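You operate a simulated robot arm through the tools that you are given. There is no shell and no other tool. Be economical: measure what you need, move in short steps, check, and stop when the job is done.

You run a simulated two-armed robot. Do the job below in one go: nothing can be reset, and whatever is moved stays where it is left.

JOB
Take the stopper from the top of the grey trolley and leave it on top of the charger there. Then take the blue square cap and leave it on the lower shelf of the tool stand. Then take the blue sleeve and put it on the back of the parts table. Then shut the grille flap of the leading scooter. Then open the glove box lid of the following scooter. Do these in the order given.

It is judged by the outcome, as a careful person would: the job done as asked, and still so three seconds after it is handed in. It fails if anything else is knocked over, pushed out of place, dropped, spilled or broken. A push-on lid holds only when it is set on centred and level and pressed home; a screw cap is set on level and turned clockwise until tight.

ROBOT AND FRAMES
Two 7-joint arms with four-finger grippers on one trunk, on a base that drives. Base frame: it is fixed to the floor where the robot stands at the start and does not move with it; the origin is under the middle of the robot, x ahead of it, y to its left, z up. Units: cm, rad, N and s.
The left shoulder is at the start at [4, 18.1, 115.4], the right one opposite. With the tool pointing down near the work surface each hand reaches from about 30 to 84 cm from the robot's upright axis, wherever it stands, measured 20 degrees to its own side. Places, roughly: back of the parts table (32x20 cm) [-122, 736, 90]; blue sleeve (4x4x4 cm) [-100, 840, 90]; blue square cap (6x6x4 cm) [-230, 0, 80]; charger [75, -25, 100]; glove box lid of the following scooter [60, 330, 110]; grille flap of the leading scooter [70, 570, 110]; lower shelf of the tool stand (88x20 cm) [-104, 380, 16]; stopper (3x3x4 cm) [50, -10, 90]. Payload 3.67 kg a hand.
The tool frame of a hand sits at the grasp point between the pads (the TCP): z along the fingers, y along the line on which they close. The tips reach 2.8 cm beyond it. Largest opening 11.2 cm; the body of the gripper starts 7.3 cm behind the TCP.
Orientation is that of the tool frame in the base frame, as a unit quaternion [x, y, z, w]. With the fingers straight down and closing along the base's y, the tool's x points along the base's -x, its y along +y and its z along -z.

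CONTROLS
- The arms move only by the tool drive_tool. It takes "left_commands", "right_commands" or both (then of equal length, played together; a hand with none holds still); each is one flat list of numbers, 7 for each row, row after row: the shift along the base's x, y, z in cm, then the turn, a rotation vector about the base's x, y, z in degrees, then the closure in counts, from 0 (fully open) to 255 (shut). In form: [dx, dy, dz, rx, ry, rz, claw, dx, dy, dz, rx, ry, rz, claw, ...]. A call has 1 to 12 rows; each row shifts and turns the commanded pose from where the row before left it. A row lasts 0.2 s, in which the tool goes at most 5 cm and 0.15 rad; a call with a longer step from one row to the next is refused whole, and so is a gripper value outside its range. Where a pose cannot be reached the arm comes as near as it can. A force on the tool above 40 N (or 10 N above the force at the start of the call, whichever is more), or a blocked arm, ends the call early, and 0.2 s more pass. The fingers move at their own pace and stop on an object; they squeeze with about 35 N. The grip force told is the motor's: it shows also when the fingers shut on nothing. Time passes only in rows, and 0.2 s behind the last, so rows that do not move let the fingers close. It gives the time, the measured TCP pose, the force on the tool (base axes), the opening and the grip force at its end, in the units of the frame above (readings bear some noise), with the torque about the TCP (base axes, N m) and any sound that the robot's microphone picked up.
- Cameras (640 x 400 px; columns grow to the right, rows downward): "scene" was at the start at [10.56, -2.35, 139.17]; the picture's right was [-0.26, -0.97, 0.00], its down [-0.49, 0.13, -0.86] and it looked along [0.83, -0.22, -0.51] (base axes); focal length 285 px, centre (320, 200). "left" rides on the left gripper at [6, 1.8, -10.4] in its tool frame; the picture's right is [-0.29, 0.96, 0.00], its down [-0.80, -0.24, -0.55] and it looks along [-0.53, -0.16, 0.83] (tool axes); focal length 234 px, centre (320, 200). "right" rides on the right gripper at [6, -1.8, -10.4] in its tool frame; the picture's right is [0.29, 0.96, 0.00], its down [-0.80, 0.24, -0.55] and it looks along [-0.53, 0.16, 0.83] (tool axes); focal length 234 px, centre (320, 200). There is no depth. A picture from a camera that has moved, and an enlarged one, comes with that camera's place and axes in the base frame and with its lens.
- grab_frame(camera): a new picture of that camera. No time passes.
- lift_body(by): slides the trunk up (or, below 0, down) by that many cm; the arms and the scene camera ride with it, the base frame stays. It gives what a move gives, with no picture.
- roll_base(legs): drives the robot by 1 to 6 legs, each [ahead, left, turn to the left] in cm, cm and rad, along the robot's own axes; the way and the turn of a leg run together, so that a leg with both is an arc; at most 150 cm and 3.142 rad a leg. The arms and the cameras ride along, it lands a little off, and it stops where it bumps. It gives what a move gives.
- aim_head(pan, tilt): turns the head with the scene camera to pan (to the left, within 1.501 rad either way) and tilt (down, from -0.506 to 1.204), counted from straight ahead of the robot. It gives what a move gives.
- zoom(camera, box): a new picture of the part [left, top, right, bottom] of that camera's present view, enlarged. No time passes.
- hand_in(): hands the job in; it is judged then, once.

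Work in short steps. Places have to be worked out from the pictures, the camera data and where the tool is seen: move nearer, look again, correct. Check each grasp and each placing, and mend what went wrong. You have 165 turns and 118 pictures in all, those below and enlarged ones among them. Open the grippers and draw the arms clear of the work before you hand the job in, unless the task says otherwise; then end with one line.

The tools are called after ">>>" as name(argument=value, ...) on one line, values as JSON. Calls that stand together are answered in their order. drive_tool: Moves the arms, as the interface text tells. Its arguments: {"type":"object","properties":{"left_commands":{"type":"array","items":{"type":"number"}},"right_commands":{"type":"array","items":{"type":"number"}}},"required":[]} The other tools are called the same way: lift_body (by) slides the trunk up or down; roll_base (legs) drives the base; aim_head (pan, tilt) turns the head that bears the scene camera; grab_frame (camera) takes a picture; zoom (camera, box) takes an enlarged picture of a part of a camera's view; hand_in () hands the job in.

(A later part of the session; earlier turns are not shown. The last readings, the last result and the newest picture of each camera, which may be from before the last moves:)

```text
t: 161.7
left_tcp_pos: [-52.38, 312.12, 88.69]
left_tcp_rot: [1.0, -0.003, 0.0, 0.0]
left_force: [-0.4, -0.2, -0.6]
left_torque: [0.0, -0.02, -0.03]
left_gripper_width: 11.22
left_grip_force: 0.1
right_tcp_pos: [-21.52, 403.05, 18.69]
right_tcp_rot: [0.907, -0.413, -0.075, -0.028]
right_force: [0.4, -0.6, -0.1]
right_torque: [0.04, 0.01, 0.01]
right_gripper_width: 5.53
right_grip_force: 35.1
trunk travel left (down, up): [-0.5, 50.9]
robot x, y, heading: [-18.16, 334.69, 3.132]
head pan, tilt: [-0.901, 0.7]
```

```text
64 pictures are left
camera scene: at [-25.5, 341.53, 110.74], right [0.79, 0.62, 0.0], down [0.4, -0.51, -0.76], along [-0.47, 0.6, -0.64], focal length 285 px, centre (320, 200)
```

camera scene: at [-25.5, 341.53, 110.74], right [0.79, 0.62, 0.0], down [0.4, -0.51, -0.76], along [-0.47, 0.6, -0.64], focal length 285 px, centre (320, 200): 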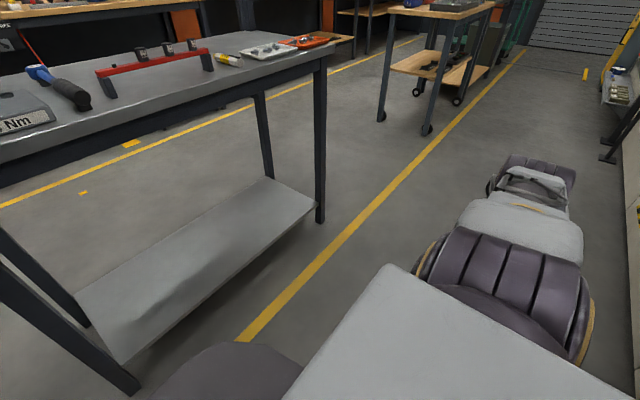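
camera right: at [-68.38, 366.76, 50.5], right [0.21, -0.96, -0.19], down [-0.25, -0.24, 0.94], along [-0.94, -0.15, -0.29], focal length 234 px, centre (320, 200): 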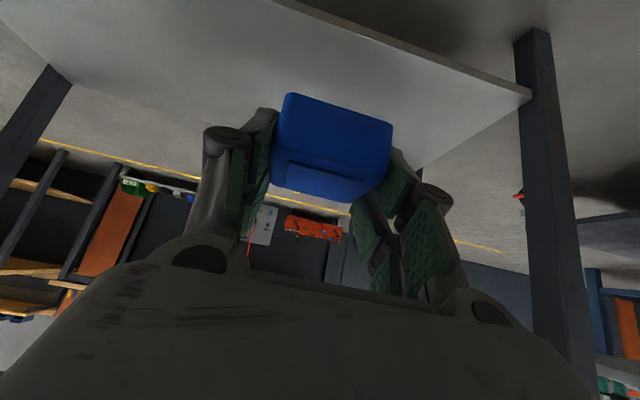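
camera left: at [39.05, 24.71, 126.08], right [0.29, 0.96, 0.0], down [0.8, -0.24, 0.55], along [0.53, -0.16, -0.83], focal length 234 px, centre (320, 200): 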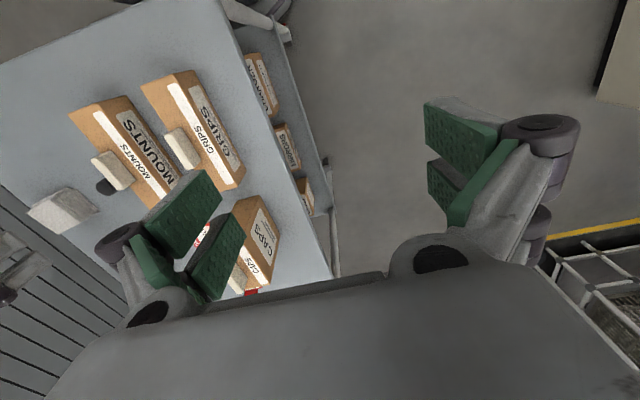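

That was it: with the hand turned this way the arm reaches z≈19 freely. Now I swing the hand forward at low height, restoring the 40° tilt so the cap is level.

>>> drive_tool(right_commands=[-3, 0, 2, 0, 0, 0, 255, -3, 0, 2, 5.9, 5.4, 0, 255, -3, 0, 2, 5.9, 5.4, 0, 255, -3, 0, 1, 5.9, 5.4, 0, 255, -3, 0, 0, 5.2, 4.8, 0, 255, -4, 0, 0, 0, 0, 0, 255, -4, 0, 0, 0, 0, 0, 255, -4, 0, 0, 0, 0, 0, 255, -4, 0, 0, 0, 0, 0, 255, -4, 0, 0, 0, 0, 0, 255, -4, 0, 0, 0, 0, 0, 255, -4, 0, 0, 0, 0, 0, 255])

>>> grab_frame(camera="scene")

>>> grab_frame(camera="right")

```text
t: 164.3
left_tcp_pos: [-52.41, 312.14, 88.55]
left_tcp_rot: [1.0, -0.003, 0.001, 0.0]
left_force: [-0.5, -0.3, -0.2]
left_torque: [0.0, 0.0, 0.01]
left_gripper_width: 11.19
left_grip_force: 0.0
right_tcp_pos: [-60.37, 409.0, 17.04]
right_tcp_rot: [0.855, -0.388, -0.318, -0.129]
right_force: [-0.2, 0.7, -1.2]
right_torque: [-0.02, 0.0, 0.03]
right_gripper_width: 5.52
right_grip_force: 34.8
right hand out of reach, approached as far as the arm can: row 2, 3, 4, 5, 6, 7, 8, 9, 10, 11
trunk travel left (down, up): [-0.5, 50.9]
robot x, y, heading: [-18.02, 334.73, 3.134]
head pan, tilt: [-0.901, 0.7]
```

```text
63 pictures are left
camera scene: at [-25.54, 341.54, 110.74], right [0.79, 0.62, 0.0], down [0.4, -0.51, -0.76], along [-0.47, 0.6, -0.64], focal length 285 px, centre (320, 200)
```

scene: 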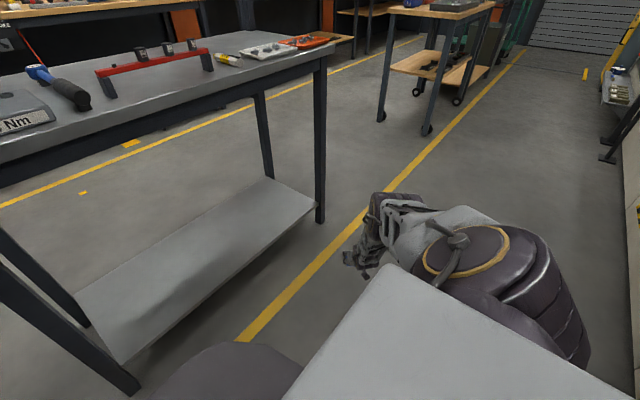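

```text
62 pictures are left
camera right: at [-51.43, 401.76, 21.15], right [-0.57, -0.81, -0.16], down [-0.33, 0.05, 0.94], along [-0.75, 0.59, -0.29], focal length 234 px, centre (320, 200)
```

right: 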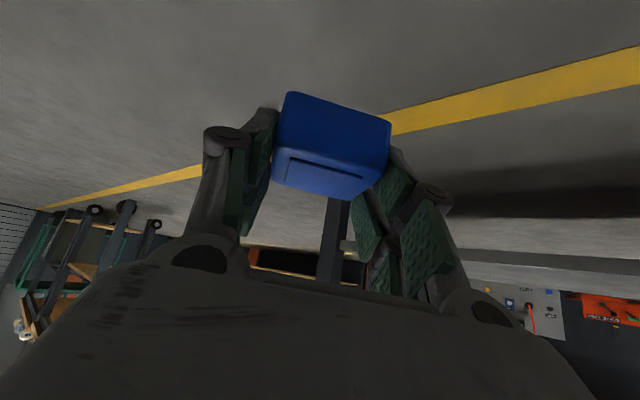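

The arm has dropped into a low posture: TCP (-60,409,17), tilt 40°. I raise it to ~24 and reach toward the shelf in this posture.

>>> drive_tool(right_commands=[0, 0, 3, 0, 0, 0, 255, 0, 0, 3, 0, 0, 0, 255, -3, -1, 1, 0, 0, 0, 255, -3, -2, 0, 0, 0, 0, 255, -3, -2, 0, 0, 0, 0, 255, -3, -2, 0, 0, 0, 0, 255, -3, -2, 0, 0, 0, 0, 255, 0, 0, 0, 0, 0, 0, 255])

>>> grab_frame(camera="scene")

```text
t: 166.1
left_tcp_pos: [-52.43, 312.23, 88.59]
left_tcp_rot: [1.0, -0.003, 0.0, 0.0]
left_force: [-0.6, -0.6, 0.4]
left_torque: [0.0, -0.04, 0.01]
left_gripper_width: 11.19
left_grip_force: 0.1
right_tcp_pos: [-72.89, 405.35, 18.63]
right_tcp_rot: [0.855, -0.388, -0.318, -0.133]
right_force: [-0.5, 0.2, 0.1]
right_torque: [0.01, -0.01, -0.03]
right_gripper_width: 5.53
right_grip_force: 35.3
right hand out of reach, approached as far as the arm can: row 1, 2, 3, 4, 5, 6, 7
trunk travel left (down, up): [-0.5, 50.9]
robot x, y, heading: [-18.31, 335.09, 3.135]
head pan, tilt: [-0.901, 0.7]
```

```text
61 pictures are left
camera scene: at [-25.53, 341.53, 110.74], right [0.79, 0.62, 0.0], down [0.4, -0.51, -0.76], along [-0.47, 0.6, -0.64], focal length 285 px, centre (320, 200)
```

scene: 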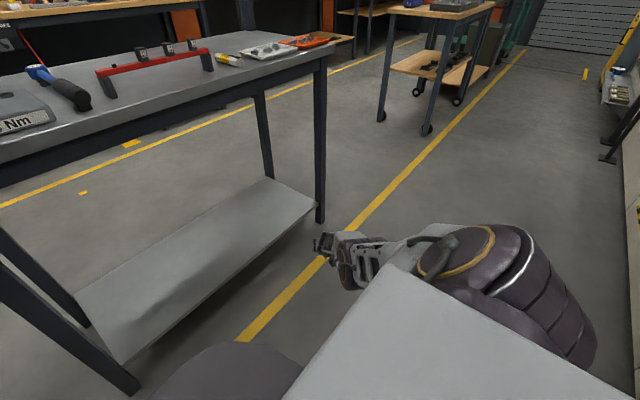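

Good posture; the height can now be trimmed with the trunk. I raise the trunk 8 cm and turn the base 0.45 rad left, which swings the hand in over the shelf.

>>> lift_body(by=8)

>>> roll_base(legs=[[0, 0, 0.3]])

>>> grab_frame(camera="right")

>>> grab_frame(camera="scene")

```text
t: 167.2
left_tcp_pos: [-52.37, 312.23, 96.57]
left_tcp_rot: [1.0, -0.003, 0.001, -0.001]
left_force: [0.2, 0.4, 0.4]
left_torque: [0.05, 0.02, -0.04]
left_gripper_width: 11.21
left_grip_force: 0.0
right_tcp_pos: [-72.85, 405.41, 26.55]
right_tcp_rot: [0.855, -0.388, -0.319, -0.132]
right_force: [-0.2, -0.3, -0.2]
right_torque: [0.02, 0.0, 0.01]
right_gripper_width: 5.52
right_grip_force: 35.8
trunk travel left (down, up): [-8.5, 42.9]
robot x, y, heading: [-18.26, 334.82, 3.137]
head pan, tilt: [-0.901, 0.7]
```

```text
t: 168.7
left_tcp_pos: [-44.05, 302.89, 96.49]
left_tcp_rot: [0.988, 0.151, 0.0, 0.001]
left_force: [-0.5, 0.1, -0.1]
left_torque: [0.01, 0.0, -0.02]
left_gripper_width: 11.19
left_grip_force: 0.0
right_tcp_pos: [-91.67, 385.44, 26.51]
right_tcp_rot: [0.905, -0.252, -0.334, -0.081]
right_force: [-0.9, 0.7, 0.0]
right_torque: [-0.03, 0.01, 0.01]
right_gripper_width: 5.52
right_grip_force: 34.9
trunk travel left (down, up): [-8.5, 42.9]
robot x, y, heading: [-18.07, 334.33, -2.835]
head pan, tilt: [-0.901, 0.7]
```

```text
60 pictures are left
camera right: at [-80.92, 381.13, 30.67], right [-0.3, -0.94, -0.17], down [-0.33, -0.06, 0.94], along [-0.9, 0.34, -0.29], focal length 234 px, centre (320, 200)
```

right: 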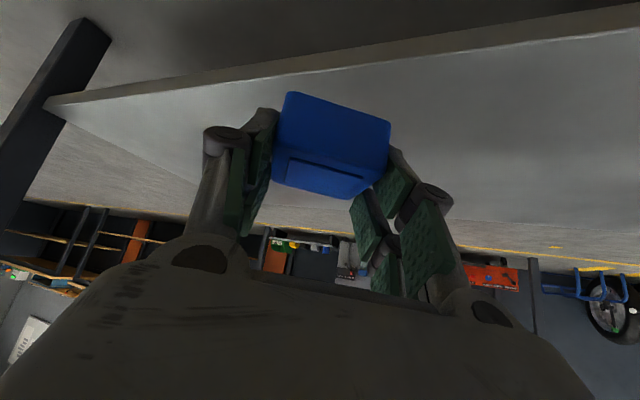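

```text
59 pictures are left
camera scene: at [-27.2, 338.99, 118.6], right [0.56, 0.83, 0.0], down [0.53, -0.36, -0.76], along [-0.63, 0.43, -0.64], focal length 285 px, centre (320, 200)
```

scene: 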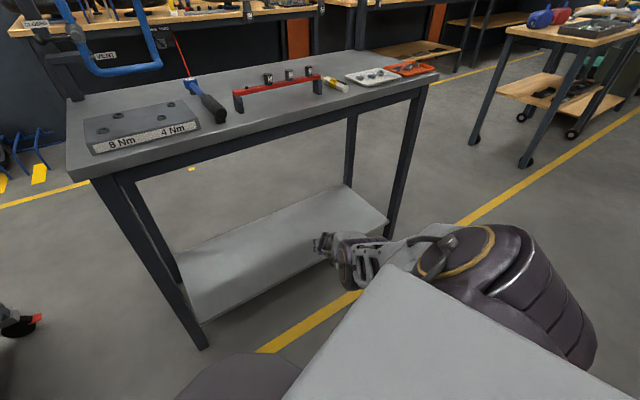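

The hand is at the shelf's front at z 26.5. I roll 11.5 cm straight toward the shelf to bring the cap to x≈-104.

>>> roll_base(legs=[[11, -3.5, 0]])

>>> grab_frame(camera="right")

>>> zoom(camera="scene", box=[200, 160, 440, 330])

```text
t: 169.9
left_tcp_pos: [-55.71, 302.98, 96.53]
left_tcp_rot: [0.988, 0.152, 0.001, 0.0]
left_force: [0.3, 0.9, -0.8]
left_torque: [0.01, -0.05, 0.01]
left_gripper_width: 11.19
left_grip_force: 0.1
right_tcp_pos: [-103.36, 385.48, 26.36]
right_tcp_rot: [0.905, -0.251, -0.333, -0.082]
right_force: [-0.1, 0.4, -0.9]
right_torque: [0.02, 0.0, 0.02]
right_gripper_width: 5.51
right_grip_force: 34.8
trunk travel left (down, up): [-8.5, 42.9]
robot x, y, heading: [-29.47, 334.66, -2.845]
head pan, tilt: [-0.901, 0.7]
```

```text
58 pictures are left
camera right: at [-92.53, 381.21, 30.54], right [-0.3, -0.94, -0.17], down [-0.33, -0.06, 0.94], along [-0.89, 0.34, -0.29], focal length 234 px, centre (320, 200)
```

right: 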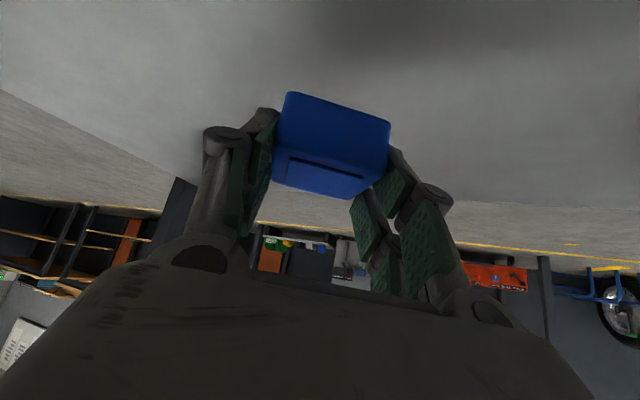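

```text
2.35 times, centred on (320, 245) of scene
camera zoom: at [-38.98, 339.08, 118.58], right [0.56, 0.83, 0.0], down [0.53, -0.36, -0.76], along [-0.63, 0.43, -0.65], focal length 670 px, centre (320, 94)
```

zoom: 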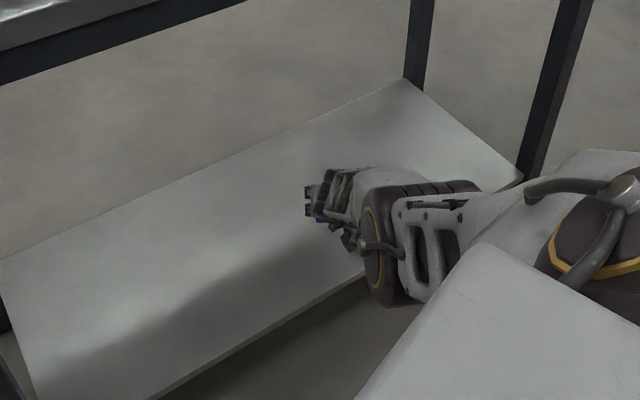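

Over the shelf. Lowering the trunk 5 cm, then feeling down in small steps.

>>> lift_body(by=-5)

>>> drive_tool(right_commands=[0, 0, -0.4, 0, 0, 0, 255, 0, 0, -0.4, 0, 0, 0, 255, 0, 0, -0.4, 0, 0, 0, 255, 0, 0, 0, 0, 0, 0, 255])

>>> grab_frame(camera="right")

```text
t: 170.9
left_tcp_pos: [-55.46, 302.82, 91.55]
left_tcp_rot: [0.988, 0.152, 0.0, 0.0]
left_force: [0.1, 1.2, 0.3]
left_torque: [-0.02, -0.02, 0.02]
left_gripper_width: 11.19
left_grip_force: 0.0
right_tcp_pos: [-103.26, 385.42, 21.55]
right_tcp_rot: [0.905, -0.252, -0.334, -0.081]
right_force: [-0.3, 0.6, -0.5]
right_torque: [-0.01, -0.02, 0.0]
right_gripper_width: 5.51
right_grip_force: 35.3
trunk travel left (down, up): [-3.5, 47.9]
robot x, y, heading: [-29.77, 334.96, -2.842]
head pan, tilt: [-0.901, 0.7]
```

```text
t: 171.9
left_tcp_pos: [-55.55, 302.85, 91.55]
left_tcp_rot: [0.988, 0.151, -0.001, 0.0]
left_force: [-0.5, -0.6, 0.1]
left_torque: [0.02, 0.02, -0.01]
left_gripper_width: 11.2
left_grip_force: 0.1
right_tcp_pos: [-102.71, 385.28, 20.92]
right_tcp_rot: [0.905, -0.253, -0.334, -0.082]
right_force: [0.3, 0.3, 0.0]
right_torque: [-0.03, -0.02, 0.02]
right_gripper_width: 5.53
right_grip_force: 34.8
right hand out of reach, approached as far as the arm can: row 1, 3
trunk travel left (down, up): [-3.5, 47.9]
robot x, y, heading: [-29.5, 334.87, -2.838]
head pan, tilt: [-0.901, 0.7]
```

```text
56 pictures are left
camera right: at [-91.93, 381.02, 25.03], right [-0.3, -0.94, -0.17], down [-0.33, -0.06, 0.94], along [-0.9, 0.34, -0.29], focal length 234 px, centre (320, 200)
```

right: 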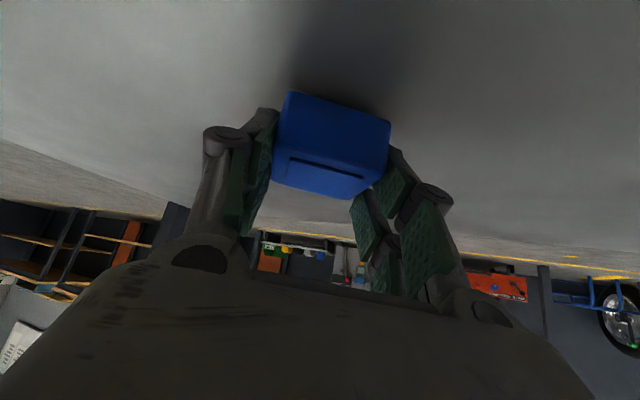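

Not touching yet (no force). Lowering the trunk in small steps and reading force.

>>> lift_body(by=-0.8)

>>> lift_body(by=-0.5)

```text
t: 172.4
left_tcp_pos: [-55.47, 302.86, 90.76]
left_tcp_rot: [0.988, 0.152, 0.001, -0.001]
left_force: [0.4, 0.9, 0.5]
left_torque: [-0.03, 0.01, 0.0]
left_gripper_width: 11.2
left_grip_force: 0.0
right_tcp_pos: [-102.71, 385.16, 20.12]
right_tcp_rot: [0.905, -0.252, -0.334, -0.081]
right_force: [0.1, -0.8, -0.3]
right_torque: [-0.05, 0.02, 0.03]
right_gripper_width: 5.54
right_grip_force: 35.6
trunk travel left (down, up): [-2.7, 48.7]
robot x, y, heading: [-29.23, 334.87, -2.839]
head pan, tilt: [-0.901, 0.7]
```

```text
t: 173.0
left_tcp_pos: [-55.32, 302.71, 90.37]
left_tcp_rot: [0.989, 0.151, 0.0, -0.002]
left_force: [-0.5, -0.2, 0.3]
left_torque: [0.0, 0.01, 0.0]
left_gripper_width: 11.22
left_grip_force: 0.1
right_tcp_pos: [-102.85, 385.32, 20.0]
right_tcp_rot: [0.904, -0.252, -0.335, -0.082]
right_force: [0.0, -0.8, 10.8]
right_torque: [0.41, 0.1, -0.03]
right_gripper_width: 5.54
right_grip_force: 35.7
trunk travel left (down, up): [-2.2, 49.2]
robot x, y, heading: [-29.33, 334.98, -2.84]
head pan, tilt: [-0.901, 0.7]
```

Contact at 10.8 N: the cap rests on the shelf. I open the fingers and check before lifting.

>>> drive_tool(right_commands=[0, 0, 0, 0, 0, 0, 200, 0, 0, 0, 0, 0, 0, 100, 0, 0, 0, 0, 0, 0, 50, 0, 0, 0, 0, 0, 0, 50])

>>> grab_frame(camera="right")

```text
t: 174.0
left_tcp_pos: [-55.37, 302.92, 90.31]
left_tcp_rot: [0.988, 0.152, 0.0, 0.0]
left_force: [-0.7, -0.2, 0.1]
left_torque: [0.03, 0.02, 0.01]
left_gripper_width: 11.21
left_grip_force: 0.0
right_tcp_pos: [-102.67, 385.35, 19.58]
right_tcp_rot: [0.905, -0.251, -0.334, -0.081]
right_force: [-0.2, -1.1, -0.1]
right_torque: [0.01, 0.0, 0.01]
right_gripper_width: 9.03
right_grip_force: 0.0
trunk travel left (down, up): [-2.2, 49.2]
robot x, y, heading: [-29.5, 334.85, -2.841]
head pan, tilt: [-0.901, 0.7]
```

```text
55 pictures are left
camera right: at [-91.91, 381.01, 23.76], right [-0.3, -0.94, -0.17], down [-0.33, -0.06, 0.94], along [-0.9, 0.34, -0.29], focal length 234 px, centre (320, 200)
```

right: 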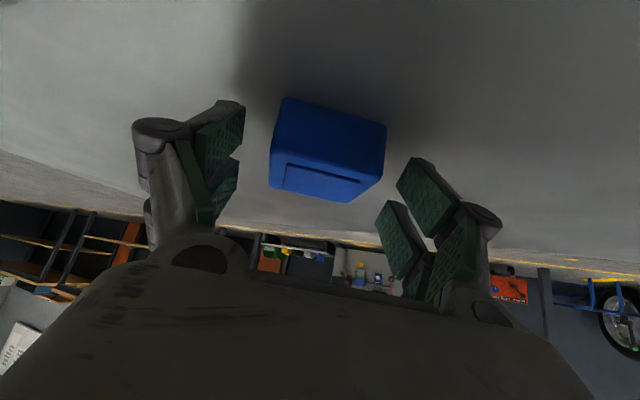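

The cap sits free on the shelf. I raise the trunk 8 cm, back straight out, and confirm with the scene camera.

>>> lift_body(by=8)

>>> roll_base(legs=[[-19, 6, 0]])

>>> grab_frame(camera="scene")

```text
t: 175.1
left_tcp_pos: [-55.51, 302.83, 98.25]
left_tcp_rot: [0.988, 0.152, 0.001, 0.0]
left_force: [-0.1, -0.5, 0.5]
left_torque: [0.02, 0.0, -0.03]
left_gripper_width: 11.18
left_grip_force: 0.0
right_tcp_pos: [-102.72, 385.37, 27.59]
right_tcp_rot: [0.905, -0.252, -0.334, -0.081]
right_force: [0.7, 0.2, 0.9]
right_torque: [-0.01, 0.01, 0.02]
right_gripper_width: 9.0
right_grip_force: 0.2
trunk travel left (down, up): [-10.2, 41.2]
robot x, y, heading: [-29.61, 335.0, -2.838]
head pan, tilt: [-0.901, 0.7]
```

```text
t: 176.7
left_tcp_pos: [-35.82, 302.82, 98.24]
left_tcp_rot: [0.989, 0.15, 0.0, 0.0]
left_force: [0.9, 0.1, -1.2]
left_torque: [0.01, 0.02, -0.02]
left_gripper_width: 11.22
left_grip_force: 0.0
right_tcp_pos: [-82.96, 385.29, 27.87]
right_tcp_rot: [0.904, -0.253, -0.336, -0.082]
right_force: [0.4, -0.3, -0.1]
right_torque: [-0.05, 0.0, -0.04]
right_gripper_width: 9.0
right_grip_force: 0.0
trunk travel left (down, up): [-10.2, 41.2]
robot x, y, heading: [-10.01, 334.83, -2.843]
head pan, tilt: [-0.901, 0.7]
```

```text
54 pictures are left
camera scene: at [-18.98, 338.99, 120.33], right [0.56, 0.83, 0.0], down [0.53, -0.36, -0.77], along [-0.63, 0.43, -0.64], focal length 285 px, centre (320, 200)
```

scene: 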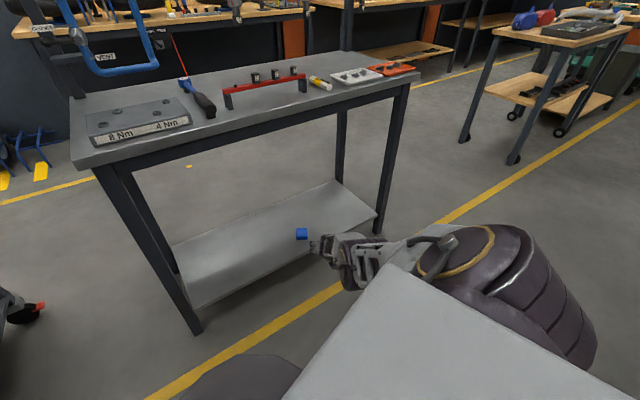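

The cap rests well on the lower shelf. Now I raise the trunk to its starting height and bring the right hand back up toward a normal pose before driving on.

>>> lift_body(by=17.3)

>>> drive_tool(right_commands=[1.5, -2, 4, -3.9, -7, 0, 0, 1.5, -2, 4, -3.9, -7, 0, 0, 1.5, -2, 4, -3.9, -7, 0, 0, 1.5, -2, 4, -3.9, -7, 0, 0, 1.1, -2, 4, -3.9, -7, 0, 0, 1.1, -2, 4, 0, 0, 0, 0, 1.1, -2, 4, 0, 0, 0, 0, 1.1, -2.5, 4, 0, 0, 0, 0, 1.1, -2.5, 4, 0, 0, 0, 0, 1.1, -2.5, 4, 0, 0, 0, 0, 1.1, -2.5, 4, 0, 0, 0, 0, 1.1, -2.5, 4, 0, 0, 0, 0])

>>> grab_frame(camera="scene")

```text
t: 178.7
left_tcp_pos: [-35.83, 302.86, 115.68]
left_tcp_rot: [0.989, 0.151, 0.0, 0.0]
left_force: [-0.1, -0.4, 0.4]
left_torque: [-0.01, 0.04, -0.01]
left_gripper_width: 11.2
left_grip_force: 0.1
right_tcp_pos: [-83.0, 385.24, 44.96]
right_tcp_rot: [0.905, -0.252, -0.334, -0.081]
right_force: [0.3, -0.2, -0.1]
right_torque: [0.03, -0.01, 0.01]
right_gripper_width: 9.02
right_grip_force: 0.0
trunk travel left (down, up): [-27.5, 23.9]
robot x, y, heading: [-9.91, 334.91, -2.836]
head pan, tilt: [-0.901, 0.7]
```

```text
t: 181.3
left_tcp_pos: [-35.75, 302.69, 115.64]
left_tcp_rot: [0.989, 0.151, 0.0, -0.001]
left_force: [0.5, 0.6, -0.2]
left_torque: [-0.01, -0.03, 0.05]
left_gripper_width: 11.22
left_grip_force: 0.0
right_tcp_pos: [-68.02, 358.72, 93.21]
right_tcp_rot: [0.963, -0.268, -0.001, -0.003]
right_force: [0.2, -0.5, -0.5]
right_torque: [-0.03, 0.02, 0.01]
right_gripper_width: 11.19
right_grip_force: 0.0
trunk travel left (down, up): [-27.5, 23.9]
robot x, y, heading: [-9.61, 334.9, -2.845]
head pan, tilt: [-0.901, 0.7]
```

```text
53 pictures are left
camera scene: at [-19.09, 338.9, 137.68], right [0.56, 0.83, 0.0], down [0.53, -0.36, -0.77], along [-0.63, 0.43, -0.64], focal length 285 px, centre (320, 200)
```

scene: 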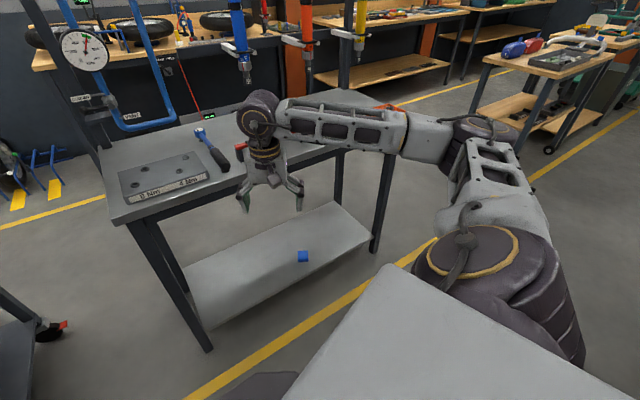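

Normal posture again and the cap is safe. I fold the right hand to its travel pose, shift to mid-aisle and turn to face up the aisle.

>>> drive_tool(right_commands=[2.5, -1.8, 3.2, 0, 0, 8.1, 0, 2.5, -1.8, 3.2, 0, 0, 8.1, 0, 2.5, -1.8, 3.2, 0, 0, 8.1, 0, 2.5, -1.8, 3.2, 0, 0, 8.1, 0, 2.5, -1.8, 3.2, 0, 0, 8.1, 0, 2.5, -1.8, 3.2, 0, 0, 8.1, 0, 2.5, -1.8, 3, 0, 0, 0, 0])

>>> roll_base(legs=[[21, -6.5, 0], [0, 0, -1.87]])

>>> aim_head(pan=0.1, tilt=0.2)

>>> grab_frame(camera="scene")

```text
t: 182.9
left_tcp_pos: [-35.71, 302.69, 115.65]
left_tcp_rot: [0.989, 0.15, -0.001, 0.0]
left_force: [0.1, 0.2, -0.1]
left_torque: [0.04, 0.04, -0.01]
left_gripper_width: 11.19
left_grip_force: 0.1
right_tcp_pos: [-50.29, 345.97, 115.14]
right_tcp_rot: [0.988, 0.152, -0.001, -0.001]
right_force: [-0.1, -0.7, -0.7]
right_torque: [0.07, 0.03, 0.0]
right_gripper_width: 11.2
right_grip_force: 0.0
trunk travel left (down, up): [-27.5, 23.9]
robot x, y, heading: [-9.89, 335.31, -2.836]
head pan, tilt: [-0.901, 0.7]
```

```text
t: 189.6
left_tcp_pos: [-54.33, 369.21, 115.52]
left_tcp_rot: [-0.702, 0.712, 0.0, 0.0]
left_force: [0.6, -0.1, 0.0]
left_torque: [0.0, -0.02, 0.02]
left_gripper_width: 11.2
left_grip_force: 0.0
right_tcp_pos: [-8.6, 369.95, 115.15]
right_tcp_rot: [-0.703, 0.711, 0.002, 0.002]
right_force: [-0.5, -0.4, 0.8]
right_torque: [0.03, 0.02, -0.03]
right_gripper_width: 11.18
right_grip_force: 0.1
trunk travel left (down, up): [-27.5, 23.9]
robot x, y, heading: [-31.94, 334.56, 1.561]
head pan, tilt: [-0.901, 0.7]
```

```text
t: 190.8
left_tcp_pos: [-54.3, 369.28, 115.63]
left_tcp_rot: [-0.702, 0.712, 0.0, 0.0]
left_force: [0.3, 0.0, -0.2]
left_torque: [0.03, 0.01, 0.01]
left_gripper_width: 11.2
left_grip_force: 0.1
right_tcp_pos: [-8.75, 369.86, 115.03]
right_tcp_rot: [-0.704, 0.711, 0.001, 0.001]
right_force: [-0.8, 0.2, 0.4]
right_torque: [0.0, 0.01, 0.03]
right_gripper_width: 11.21
right_grip_force: 0.1
trunk travel left (down, up): [-27.5, 23.9]
robot x, y, heading: [-32.01, 334.65, 1.559]
head pan, tilt: [0.099, 0.201]
```

```text
52 pictures are left
camera scene: at [-32.93, 346.06, 142.21], right [1.0, 0.09, 0.0], down [0.02, -0.2, -0.98], along [-0.08, 0.98, -0.2], focal length 285 px, centre (320, 200)
```

scene: 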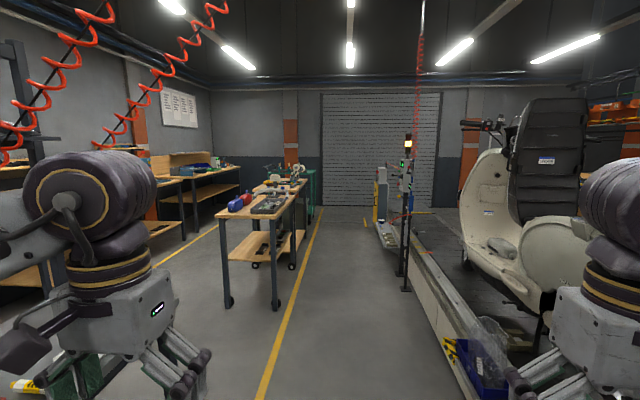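

Zooming on the row of tables ahead to identify the parts table and sleeve.

>>> zoom(camera="scene", box=[200, 140, 340, 260])

```text
3.33 times, centred on (270, 200) of scene
camera zoom: at [-32.93, 346.06, 142.21], right [1.0, 0.09, 0.0], down [0.02, -0.2, -0.98], along [-0.08, 0.98, -0.2], focal length 949 px, centre (487, 200)
```

zoom: 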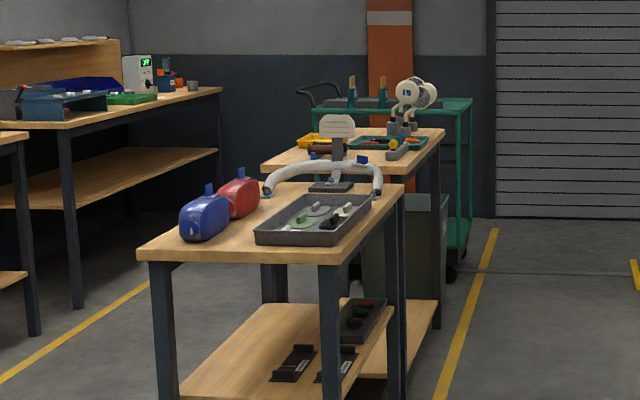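

Table 2 (y≈648–755) must be the parts table; the sleeve is further at y≈840. A pole stands at about x=30,y=610, so I shift to x≈-52 and drive up the aisle.

>>> roll_base(legs=[[0, 20, 0.01], [130, 0, 0], [130, 0, 0]])

>>> grab_frame(camera="scene")

```text
t: 193.9
left_tcp_pos: [-74.77, 380.35, 116.36]
left_tcp_rot: [0.717, -0.697, -0.008, -0.006]
left_force: [0.0, 0.1, 0.4]
left_torque: [-0.02, 0.0, 0.0]
left_gripper_width: 11.2
left_grip_force: 0.0
right_tcp_pos: [-28.67, 382.31, 115.14]
right_tcp_rot: [0.713, -0.701, -0.004, -0.002]
right_force: [-0.4, 0.1, 0.0]
right_torque: [-0.07, 0.03, 0.02]
right_gripper_width: 11.2
right_grip_force: 0.0
trunk travel left (down, up): [-27.5, 23.9]
robot x, y, heading: [-51.71, 346.92, 1.586]
head pan, tilt: [0.099, 0.201]
stopped in leg 2: the robot was blocked; the commanded pose is now the measured one
```

```text
50 pictures are left
camera scene: at [-52.09, 357.57, 142.3], right [0.99, 0.11, -0.01], down [0.02, -0.19, -0.98], along [-0.11, 0.97, -0.19], focal length 285 px, centre (320, 200)
```

scene: 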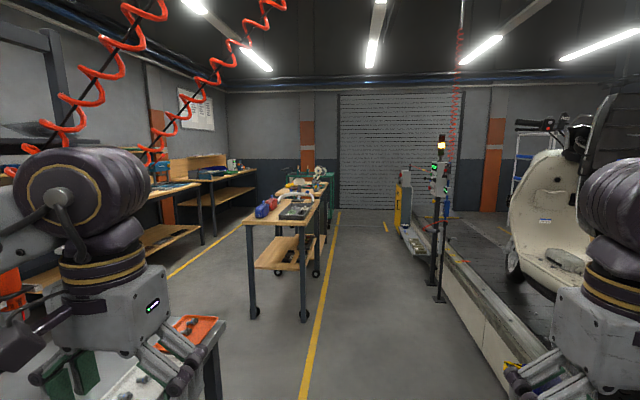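

The base was blocked; something touched, likely the left arm. I look to the left before moving.

>>> aim_head(pan=1.3, tilt=0.3)

>>> grab_frame(camera="scene")

```text
t: 195.3
left_tcp_pos: [-74.63, 380.09, 116.38]
left_tcp_rot: [0.715, -0.699, -0.007, -0.006]
left_force: [-0.1, -0.3, -0.3]
left_torque: [-0.01, 0.0, 0.02]
left_gripper_width: 11.2
left_grip_force: 0.1
right_tcp_pos: [-28.66, 381.77, 115.33]
right_tcp_rot: [0.712, -0.702, -0.006, -0.004]
right_force: [-0.5, -0.3, 0.2]
right_torque: [-0.01, -0.03, 0.01]
right_gripper_width: 11.19
right_grip_force: 0.0
trunk travel left (down, up): [-27.5, 23.9]
robot x, y, heading: [-51.38, 347.33, 1.58]
head pan, tilt: [1.3, 0.3]
```

```text
49 pictures are left
camera scene: at [-60.17, 350.35, 141.39], right [0.26, 0.97, 0.01], down [0.28, -0.07, -0.96], along [-0.93, 0.25, -0.29], focal length 285 px, centre (320, 200)
```

scene: 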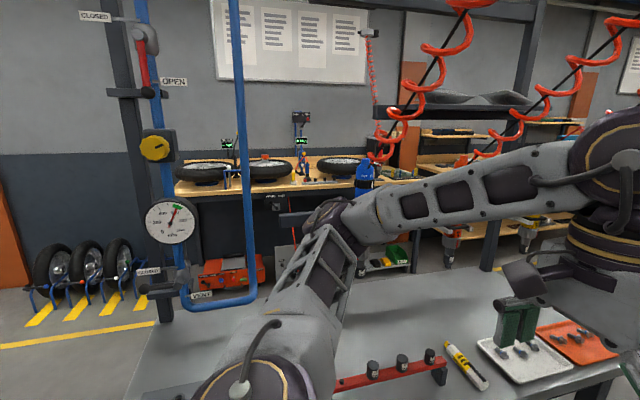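

The left elbow has come up against a hanging screwdriver/hose over the stand. I back off, return to x≈-30, and look again.

>>> roll_base(legs=[[-8, 0, 0], [0, -22, -0.01]])

>>> grab_frame(camera="scene")

```text
t: 195.9
left_tcp_pos: [-74.72, 380.49, 116.37]
left_tcp_rot: [0.717, -0.697, -0.008, -0.007]
left_force: [-0.1, 1.4, 0.7]
left_torque: [0.01, -0.01, -0.01]
left_gripper_width: 11.21
left_grip_force: 0.2
right_tcp_pos: [-28.76, 382.16, 115.13]
right_tcp_rot: [0.714, -0.7, -0.004, -0.001]
right_force: [0.0, 0.5, -0.1]
right_torque: [-0.01, -0.03, 0.0]
right_gripper_width: 11.2
right_grip_force: 0.0
trunk travel left (down, up): [-27.5, 23.9]
robot x, y, heading: [-51.31, 346.88, 1.584]
head pan, tilt: [1.3, 0.3]
stopped in leg 1: the robot was blocked; the commanded pose is now the measured one
```

```text
48 pictures are left
camera scene: at [-60.06, 350.74, 141.34], right [0.25, 0.97, 0.0], down [0.28, -0.07, -0.96], along [-0.93, 0.24, -0.29], focal length 285 px, centre (320, 200)
```

scene: 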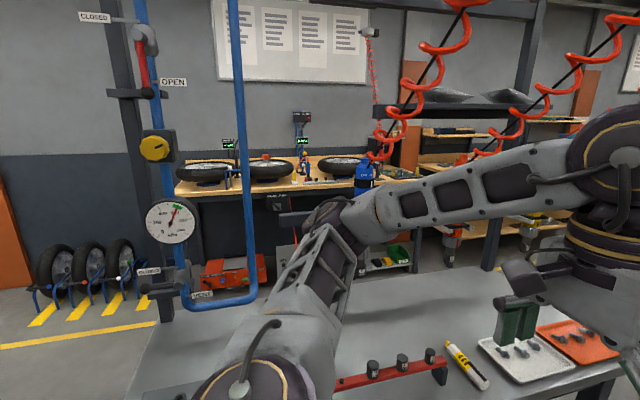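

Blocked backward too; the elbow sits between two things. I strafe straight right instead, the way I came in.

>>> roll_base(legs=[[0, -10, 0]])

>>> grab_frame(camera="scene")

```text
t: 196.7
left_tcp_pos: [-74.09, 380.88, 116.22]
left_tcp_rot: [0.716, -0.698, -0.006, -0.009]
left_force: [-0.3, -0.3, -0.1]
left_torque: [-0.02, -0.01, 0.01]
left_gripper_width: 11.2
left_grip_force: 0.0
right_tcp_pos: [-27.92, 382.55, 115.04]
right_tcp_rot: [0.714, -0.701, -0.002, -0.001]
right_force: [-0.5, 0.2, -0.2]
right_torque: [-0.04, 0.03, -0.02]
right_gripper_width: 11.2
right_grip_force: 0.1
trunk travel left (down, up): [-27.5, 23.9]
robot x, y, heading: [-50.66, 346.95, 1.587]
head pan, tilt: [1.3, 0.3]
stopped in leg 1: the robot was blocked; the commanded pose is now the measured one
```

```text
47 pictures are left
camera scene: at [-59.62, 351.34, 141.29], right [0.25, 0.97, 0.0], down [0.28, -0.07, -0.96], along [-0.92, 0.24, -0.29], focal length 285 px, centre (320, 200)
```

scene: 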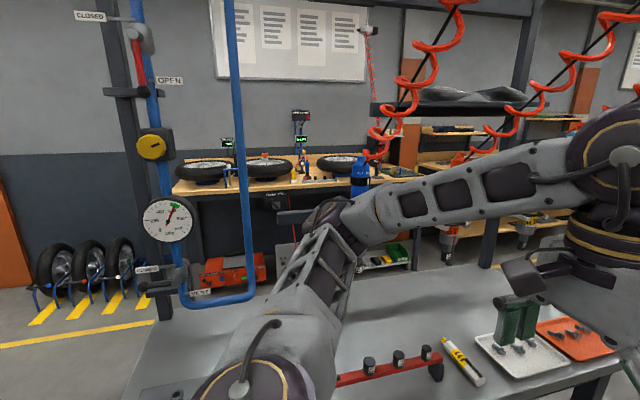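

Still blocked. I zoom on the elbow area to see what holds it.

>>> zoom(camera="scene", box=[250, 130, 450, 290])

```text
2.50 times, centred on (350, 210) of scene
camera zoom: at [-59.62, 351.34, 141.29], right [0.25, 0.97, 0.0], down [0.28, -0.07, -0.96], along [-0.92, 0.24, -0.29], focal length 712 px, centre (245, 175)
```

zoom: 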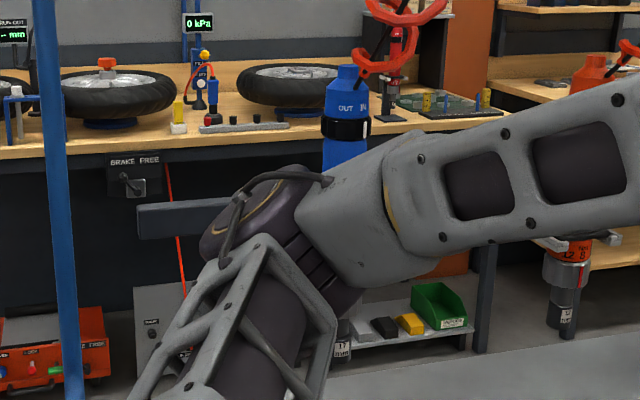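

The left hand reads 0.7 cm high, suggesting the arm rides on something from below. I raise the trunk slightly and read the effect.

>>> lift_body(by=4)

>>> grab_frame(camera="left")

```text
t: 197.5
left_tcp_pos: [-74.34, 380.89, 120.21]
left_tcp_rot: [0.716, -0.698, -0.007, -0.009]
left_force: [-0.3, 0.5, 0.5]
left_torque: [0.01, 0.03, 0.01]
left_gripper_width: 11.2
left_grip_force: 0.2
right_tcp_pos: [-28.35, 382.69, 119.04]
right_tcp_rot: [0.714, -0.701, 0.0, -0.002]
right_force: [0.5, -0.2, -0.5]
right_torque: [-0.03, 0.01, -0.01]
right_gripper_width: 11.2
right_grip_force: 0.0
trunk travel left (down, up): [-31.5, 19.9]
robot x, y, heading: [-50.49, 347.15, 1.586]
head pan, tilt: [1.3, 0.3]
```

```text
45 pictures are left
camera left: at [-76.22, 374.63, 130.43], right [-0.96, 0.26, 0.0], down [0.22, 0.79, 0.57], along [0.15, 0.55, -0.82], focal length 234 px, centre (320, 200)
```

left: 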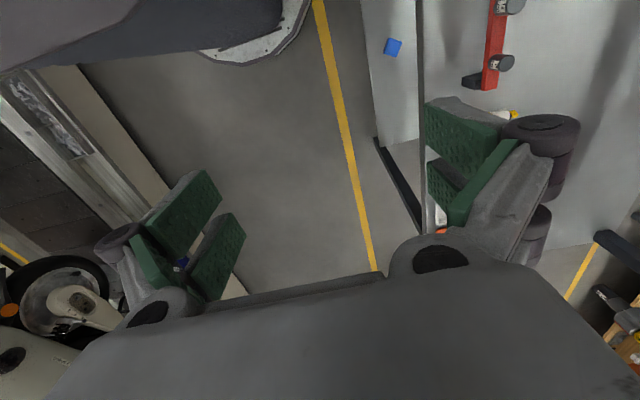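

The small tilt and the cap seen beside us suggest the base itself is against the stand's shelf edge. I try strafing right again, away from it.

>>> roll_base(legs=[[0, -15, 0]])

```text
t: 198.9
left_tcp_pos: [-59.44, 381.08, 120.15]
left_tcp_rot: [0.716, -0.698, -0.006, -0.01]
left_force: [0.1, 0.4, 0.9]
left_torque: [0.01, -0.01, 0.02]
left_gripper_width: 11.18
left_grip_force: 0.0
right_tcp_pos: [-13.51, 383.07, 118.92]
right_tcp_rot: [0.713, -0.701, -0.001, -0.001]
right_force: [-0.4, -0.2, 0.1]
right_torque: [0.02, -0.02, 0.03]
right_gripper_width: 11.19
right_grip_force: 0.0
trunk travel left (down, up): [-31.5, 19.9]
robot x, y, heading: [-35.53, 347.28, 1.59]
head pan, tilt: [1.3, 0.3]
```

Free now at x=-35. I check that the stand, the hanging tool and the cap are undisturbed.

>>> grab_frame(camera="scene")

```text
44 pictures are left
camera scene: at [-45.01, 351.62, 145.23], right [0.25, 0.97, 0.0], down [0.29, -0.07, -0.95], along [-0.92, 0.24, -0.3], focal length 285 px, centre (320, 200)
```

scene: 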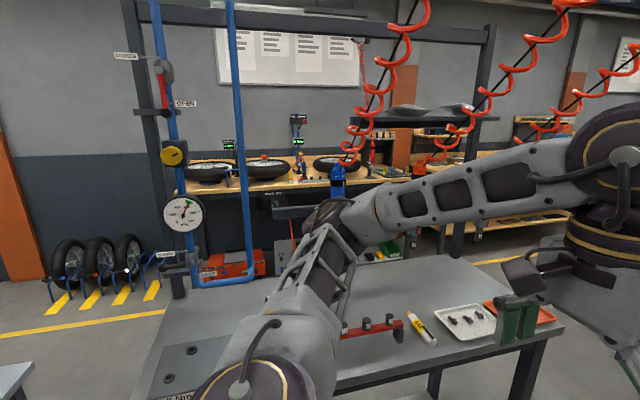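

All looks undisturbed. I shift a bit further right, pass the stand at x≈-28, then move left to x≈-50 before the pole.

>>> roll_base(legs=[[0, -6, -0.019], [140, 0, 0], [0, 22, 0], [110, 0, 0]])

>>> aim_head(pan=0.3, tilt=0.3)

>>> grab_frame(camera="scene")

```text
t: 213.6
left_tcp_pos: [-78.61, 635.2, 120.27]
left_tcp_rot: [0.716, -0.698, -0.006, -0.008]
left_force: [-0.1, 0.4, 0.9]
left_torque: [0.02, 0.01, -0.01]
left_gripper_width: 11.21
left_grip_force: 0.0
right_tcp_pos: [-32.52, 636.93, 118.99]
right_tcp_rot: [0.713, -0.701, 0.0, -0.002]
right_force: [0.3, 0.0, -0.4]
right_torque: [0.01, -0.01, 0.0]
right_gripper_width: 11.21
right_grip_force: 0.1
trunk travel left (down, up): [-31.5, 19.9]
robot x, y, heading: [-54.89, 601.14, 1.585]
head pan, tilt: [1.3, 0.3]
```

```text
t: 214.9
left_tcp_pos: [-78.49, 635.19, 120.24]
left_tcp_rot: [0.716, -0.698, -0.005, -0.009]
left_force: [-0.5, -0.5, -0.4]
left_torque: [-0.01, 0.0, 0.01]
left_gripper_width: 11.21
left_grip_force: 0.2
right_tcp_pos: [-32.55, 637.0, 119.09]
right_tcp_rot: [0.713, -0.701, 0.0, -0.002]
right_force: [-0.1, -1.1, -0.1]
right_torque: [0.01, -0.01, 0.02]
right_gripper_width: 11.23
right_grip_force: 0.1
trunk travel left (down, up): [-31.5, 19.9]
robot x, y, heading: [-54.79, 601.26, 1.576]
head pan, tilt: [0.3, 0.3]
```

```text
43 pictures are left
camera scene: at [-57.92, 612.19, 145.24], right [0.95, 0.31, 0.0], down [0.09, -0.28, -0.96], along [-0.3, 0.91, -0.3], focal length 285 px, centre (320, 200)
```

scene: 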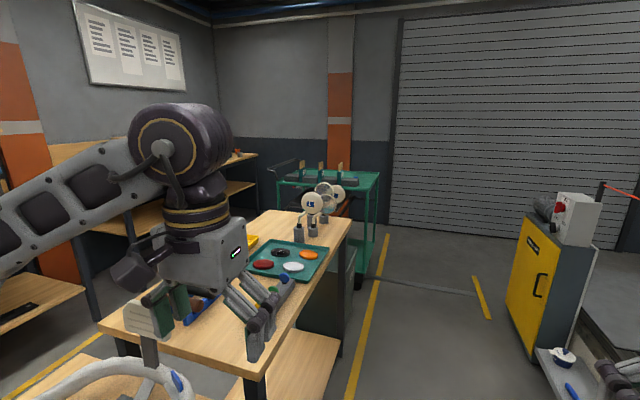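

Parts table is alongside; the green cart behind it (right edge x≈-88, y≈821–880) holds the sleeve. I drive on to y≈822 and turn to face it.

>>> roll_base(legs=[[0, -14, 0], [110, 0, 0], [110, 0, 0], [0, 0, 1.566]])

>>> aim_head(pan=-0.25, tilt=0.75)

>>> grab_frame(camera="scene")

```text
t: 231.3
left_tcp_pos: [-78.23, 798.93, 120.22]
left_tcp_rot: [1.0, 0.01, -0.011, -0.002]
left_force: [0.5, -0.2, 1.0]
left_torque: [0.01, -0.06, 0.01]
left_gripper_width: 11.2
left_grip_force: 0.1
right_tcp_pos: [-79.93, 845.05, 119.09]
right_tcp_rot: [1.0, 0.006, -0.002, -0.001]
right_force: [0.0, 0.9, 0.1]
right_torque: [0.02, -0.03, 0.02]
right_gripper_width: 11.22
right_grip_force: 0.0
trunk travel left (down, up): [-31.5, 19.9]
robot x, y, heading: [-43.98, 822.58, -3.133]
head pan, tilt: [0.3, 0.3]
```

```text
t: 232.3
left_tcp_pos: [-78.33, 798.97, 120.13]
left_tcp_rot: [1.0, 0.01, -0.011, -0.001]
left_force: [0.0, -0.1, 0.5]
left_torque: [0.0, -0.04, 0.03]
left_gripper_width: 11.23
left_grip_force: 0.1
right_tcp_pos: [-79.87, 845.1, 118.94]
right_tcp_rot: [1.0, 0.006, -0.002, 0.0]
right_force: [0.6, 0.0, 0.8]
right_torque: [0.0, -0.01, -0.01]
right_gripper_width: 11.17
right_grip_force: 0.0
trunk travel left (down, up): [-31.5, 19.9]
robot x, y, heading: [-44.75, 822.5, -3.126]
head pan, tilt: [-0.25, 0.75]
```

```text
42 pictures are left
camera scene: at [-54.55, 824.44, 141.21], right [0.24, 0.97, 0.0], down [0.66, -0.16, -0.73], along [-0.71, 0.17, -0.68], focal length 285 px, centre (320, 200)
```

scene: 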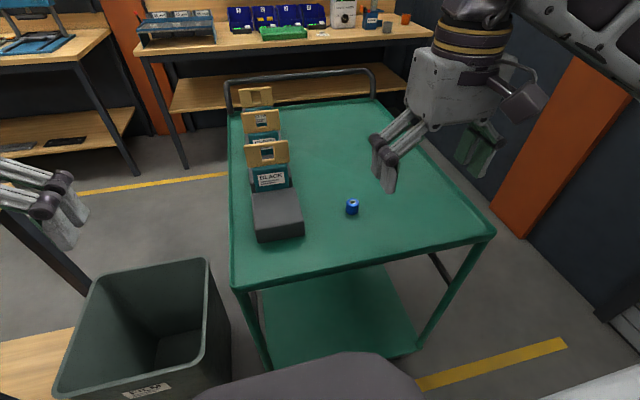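

The sleeve is the little blue cylinder near (-103,845). Close-ups from both cameras to fix its place.

>>> zoom(camera="scene", box=[310, 170, 400, 240])

>>> grab_frame(camera="right")

```text
5.71 times, centred on (355, 205) of scene
camera zoom: at [-54.55, 824.44, 141.21], right [0.24, 0.97, 0.0], down [0.66, -0.16, -0.73], along [-0.71, 0.17, -0.68], focal length 1627 px, centre (120, 171)
```

zoom: 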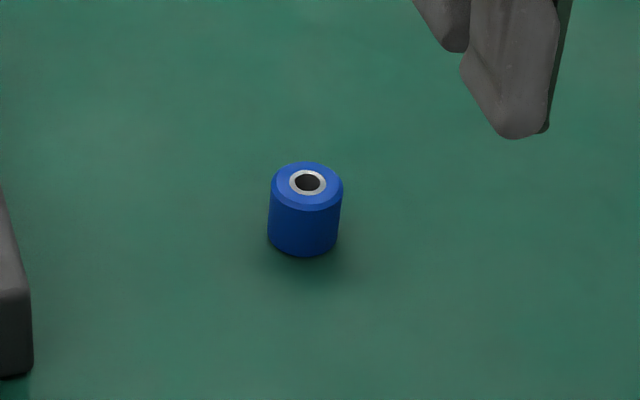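

```text
40 pictures are left
camera right: at [-73.78, 846.73, 129.52], right [0.3, -0.95, 0.0], down [-0.79, -0.25, 0.56], along [-0.53, -0.16, -0.83], focal length 234 px, centre (320, 200)
```

right: 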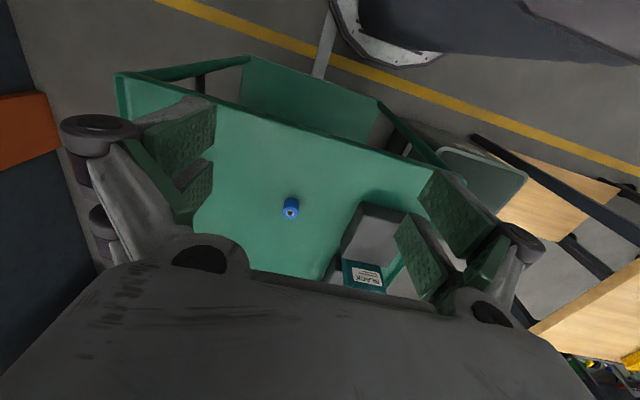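

Sleeve ≈3.1 cm wide, top near z 93.5 at (-102,844). I move the right hand above it, partly closed.

>>> drive_tool(right_commands=[-3.7, -0.15, -2, 0, 0, 0, 50, -3.7, -0.15, -2, 0, 0, 0, 95, -3.7, -0.15, -2, 0, 0, 0, 95, -3.7, -0.15, -2, 0, 0, 0, 95, -3.7, -0.15, -2, 0, 0, 0, 95, -3.6, -0.15, -2, 0, 0, 0, 95, 0, 0, -2, 0, 0, 0, 95, 0, 0, 0, 0, 0, 0, 95])

>>> grab_frame(camera="right")

```text
t: 234.1
left_tcp_pos: [-78.37, 798.98, 120.24]
left_tcp_rot: [1.0, 0.01, -0.011, -0.002]
left_force: [-0.1, -0.9, -0.7]
left_torque: [0.01, 0.05, 0.03]
left_gripper_width: 11.18
left_grip_force: 0.1
right_tcp_pos: [-102.2, 844.07, 104.78]
right_tcp_rot: [1.0, 0.006, -0.002, -0.001]
right_force: [-0.4, -0.5, -0.5]
right_torque: [0.0, 0.0, 0.02]
right_gripper_width: 7.0
right_grip_force: 0.0
trunk travel left (down, up): [-31.5, 19.9]
robot x, y, heading: [-44.37, 822.29, -3.134]
head pan, tilt: [-0.25, 0.75]
```

```text
39 pictures are left
camera right: at [-96.12, 845.84, 115.32], right [0.3, -0.95, 0.0], down [-0.79, -0.25, 0.56], along [-0.53, -0.16, -0.83], focal length 234 px, centre (320, 200)
```

right: 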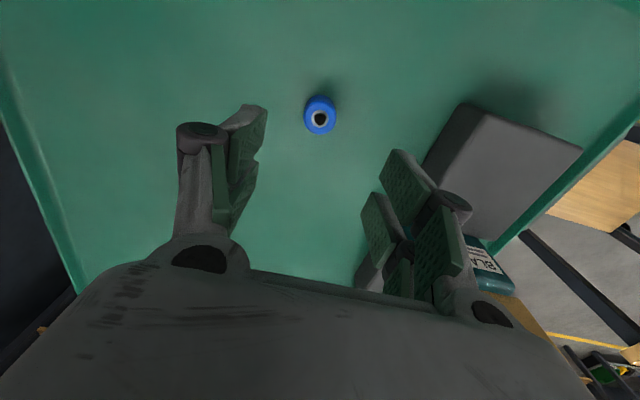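

Centred within a few mm. Lowering and closing on it.

>>> drive_tool(right_commands=[0.4, 0.1, -3, 0, 0, 0, 95, 0, 0, -3, 0, 0, 0, 95, 0, 0, -3, 0, 0, 0, 95, 0, 0, -1, 0, 0, 0, 95, 0, 0, 0, 0, 0, 0, 95])

>>> grab_frame(camera="right")

>>> zoom(camera="scene", box=[300, 150, 420, 240])

```text
t: 235.3
left_tcp_pos: [-78.27, 798.93, 120.13]
left_tcp_rot: [1.0, 0.011, -0.01, -0.003]
left_force: [0.3, 0.0, -0.4]
left_torque: [-0.03, 0.01, 0.01]
left_gripper_width: 11.19
left_grip_force: 0.1
right_tcp_pos: [-101.74, 844.31, 94.88]
right_tcp_rot: [1.0, 0.005, -0.002, -0.001]
right_force: [0.7, 0.6, 0.4]
right_torque: [0.01, 0.0, -0.01]
right_gripper_width: 7.0
right_grip_force: 0.1
trunk travel left (down, up): [-31.5, 19.9]
robot x, y, heading: [-44.33, 822.2, -3.13]
head pan, tilt: [-0.25, 0.75]
```

```text
38 pictures are left
camera right: at [-95.62, 845.97, 105.37], right [0.3, -0.95, 0.0], down [-0.79, -0.25, 0.56], along [-0.53, -0.16, -0.83], focal length 234 px, centre (320, 200)
```

right: 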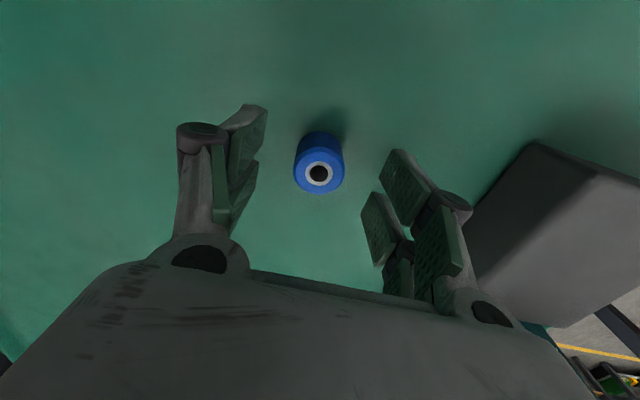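

```text
4.44 times, centred on (360, 195) of scene
camera zoom: at [-54.55, 824.43, 141.2], right [0.24, 0.97, 0.0], down [0.66, -0.16, -0.73], along [-0.71, 0.17, -0.68], focal length 1265 px, centre (142, 222)
```

zoom: 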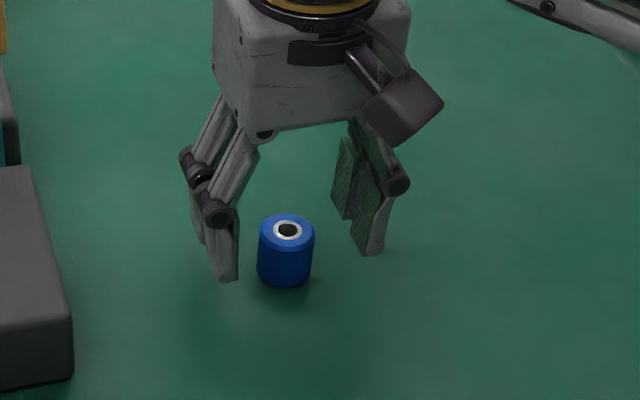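

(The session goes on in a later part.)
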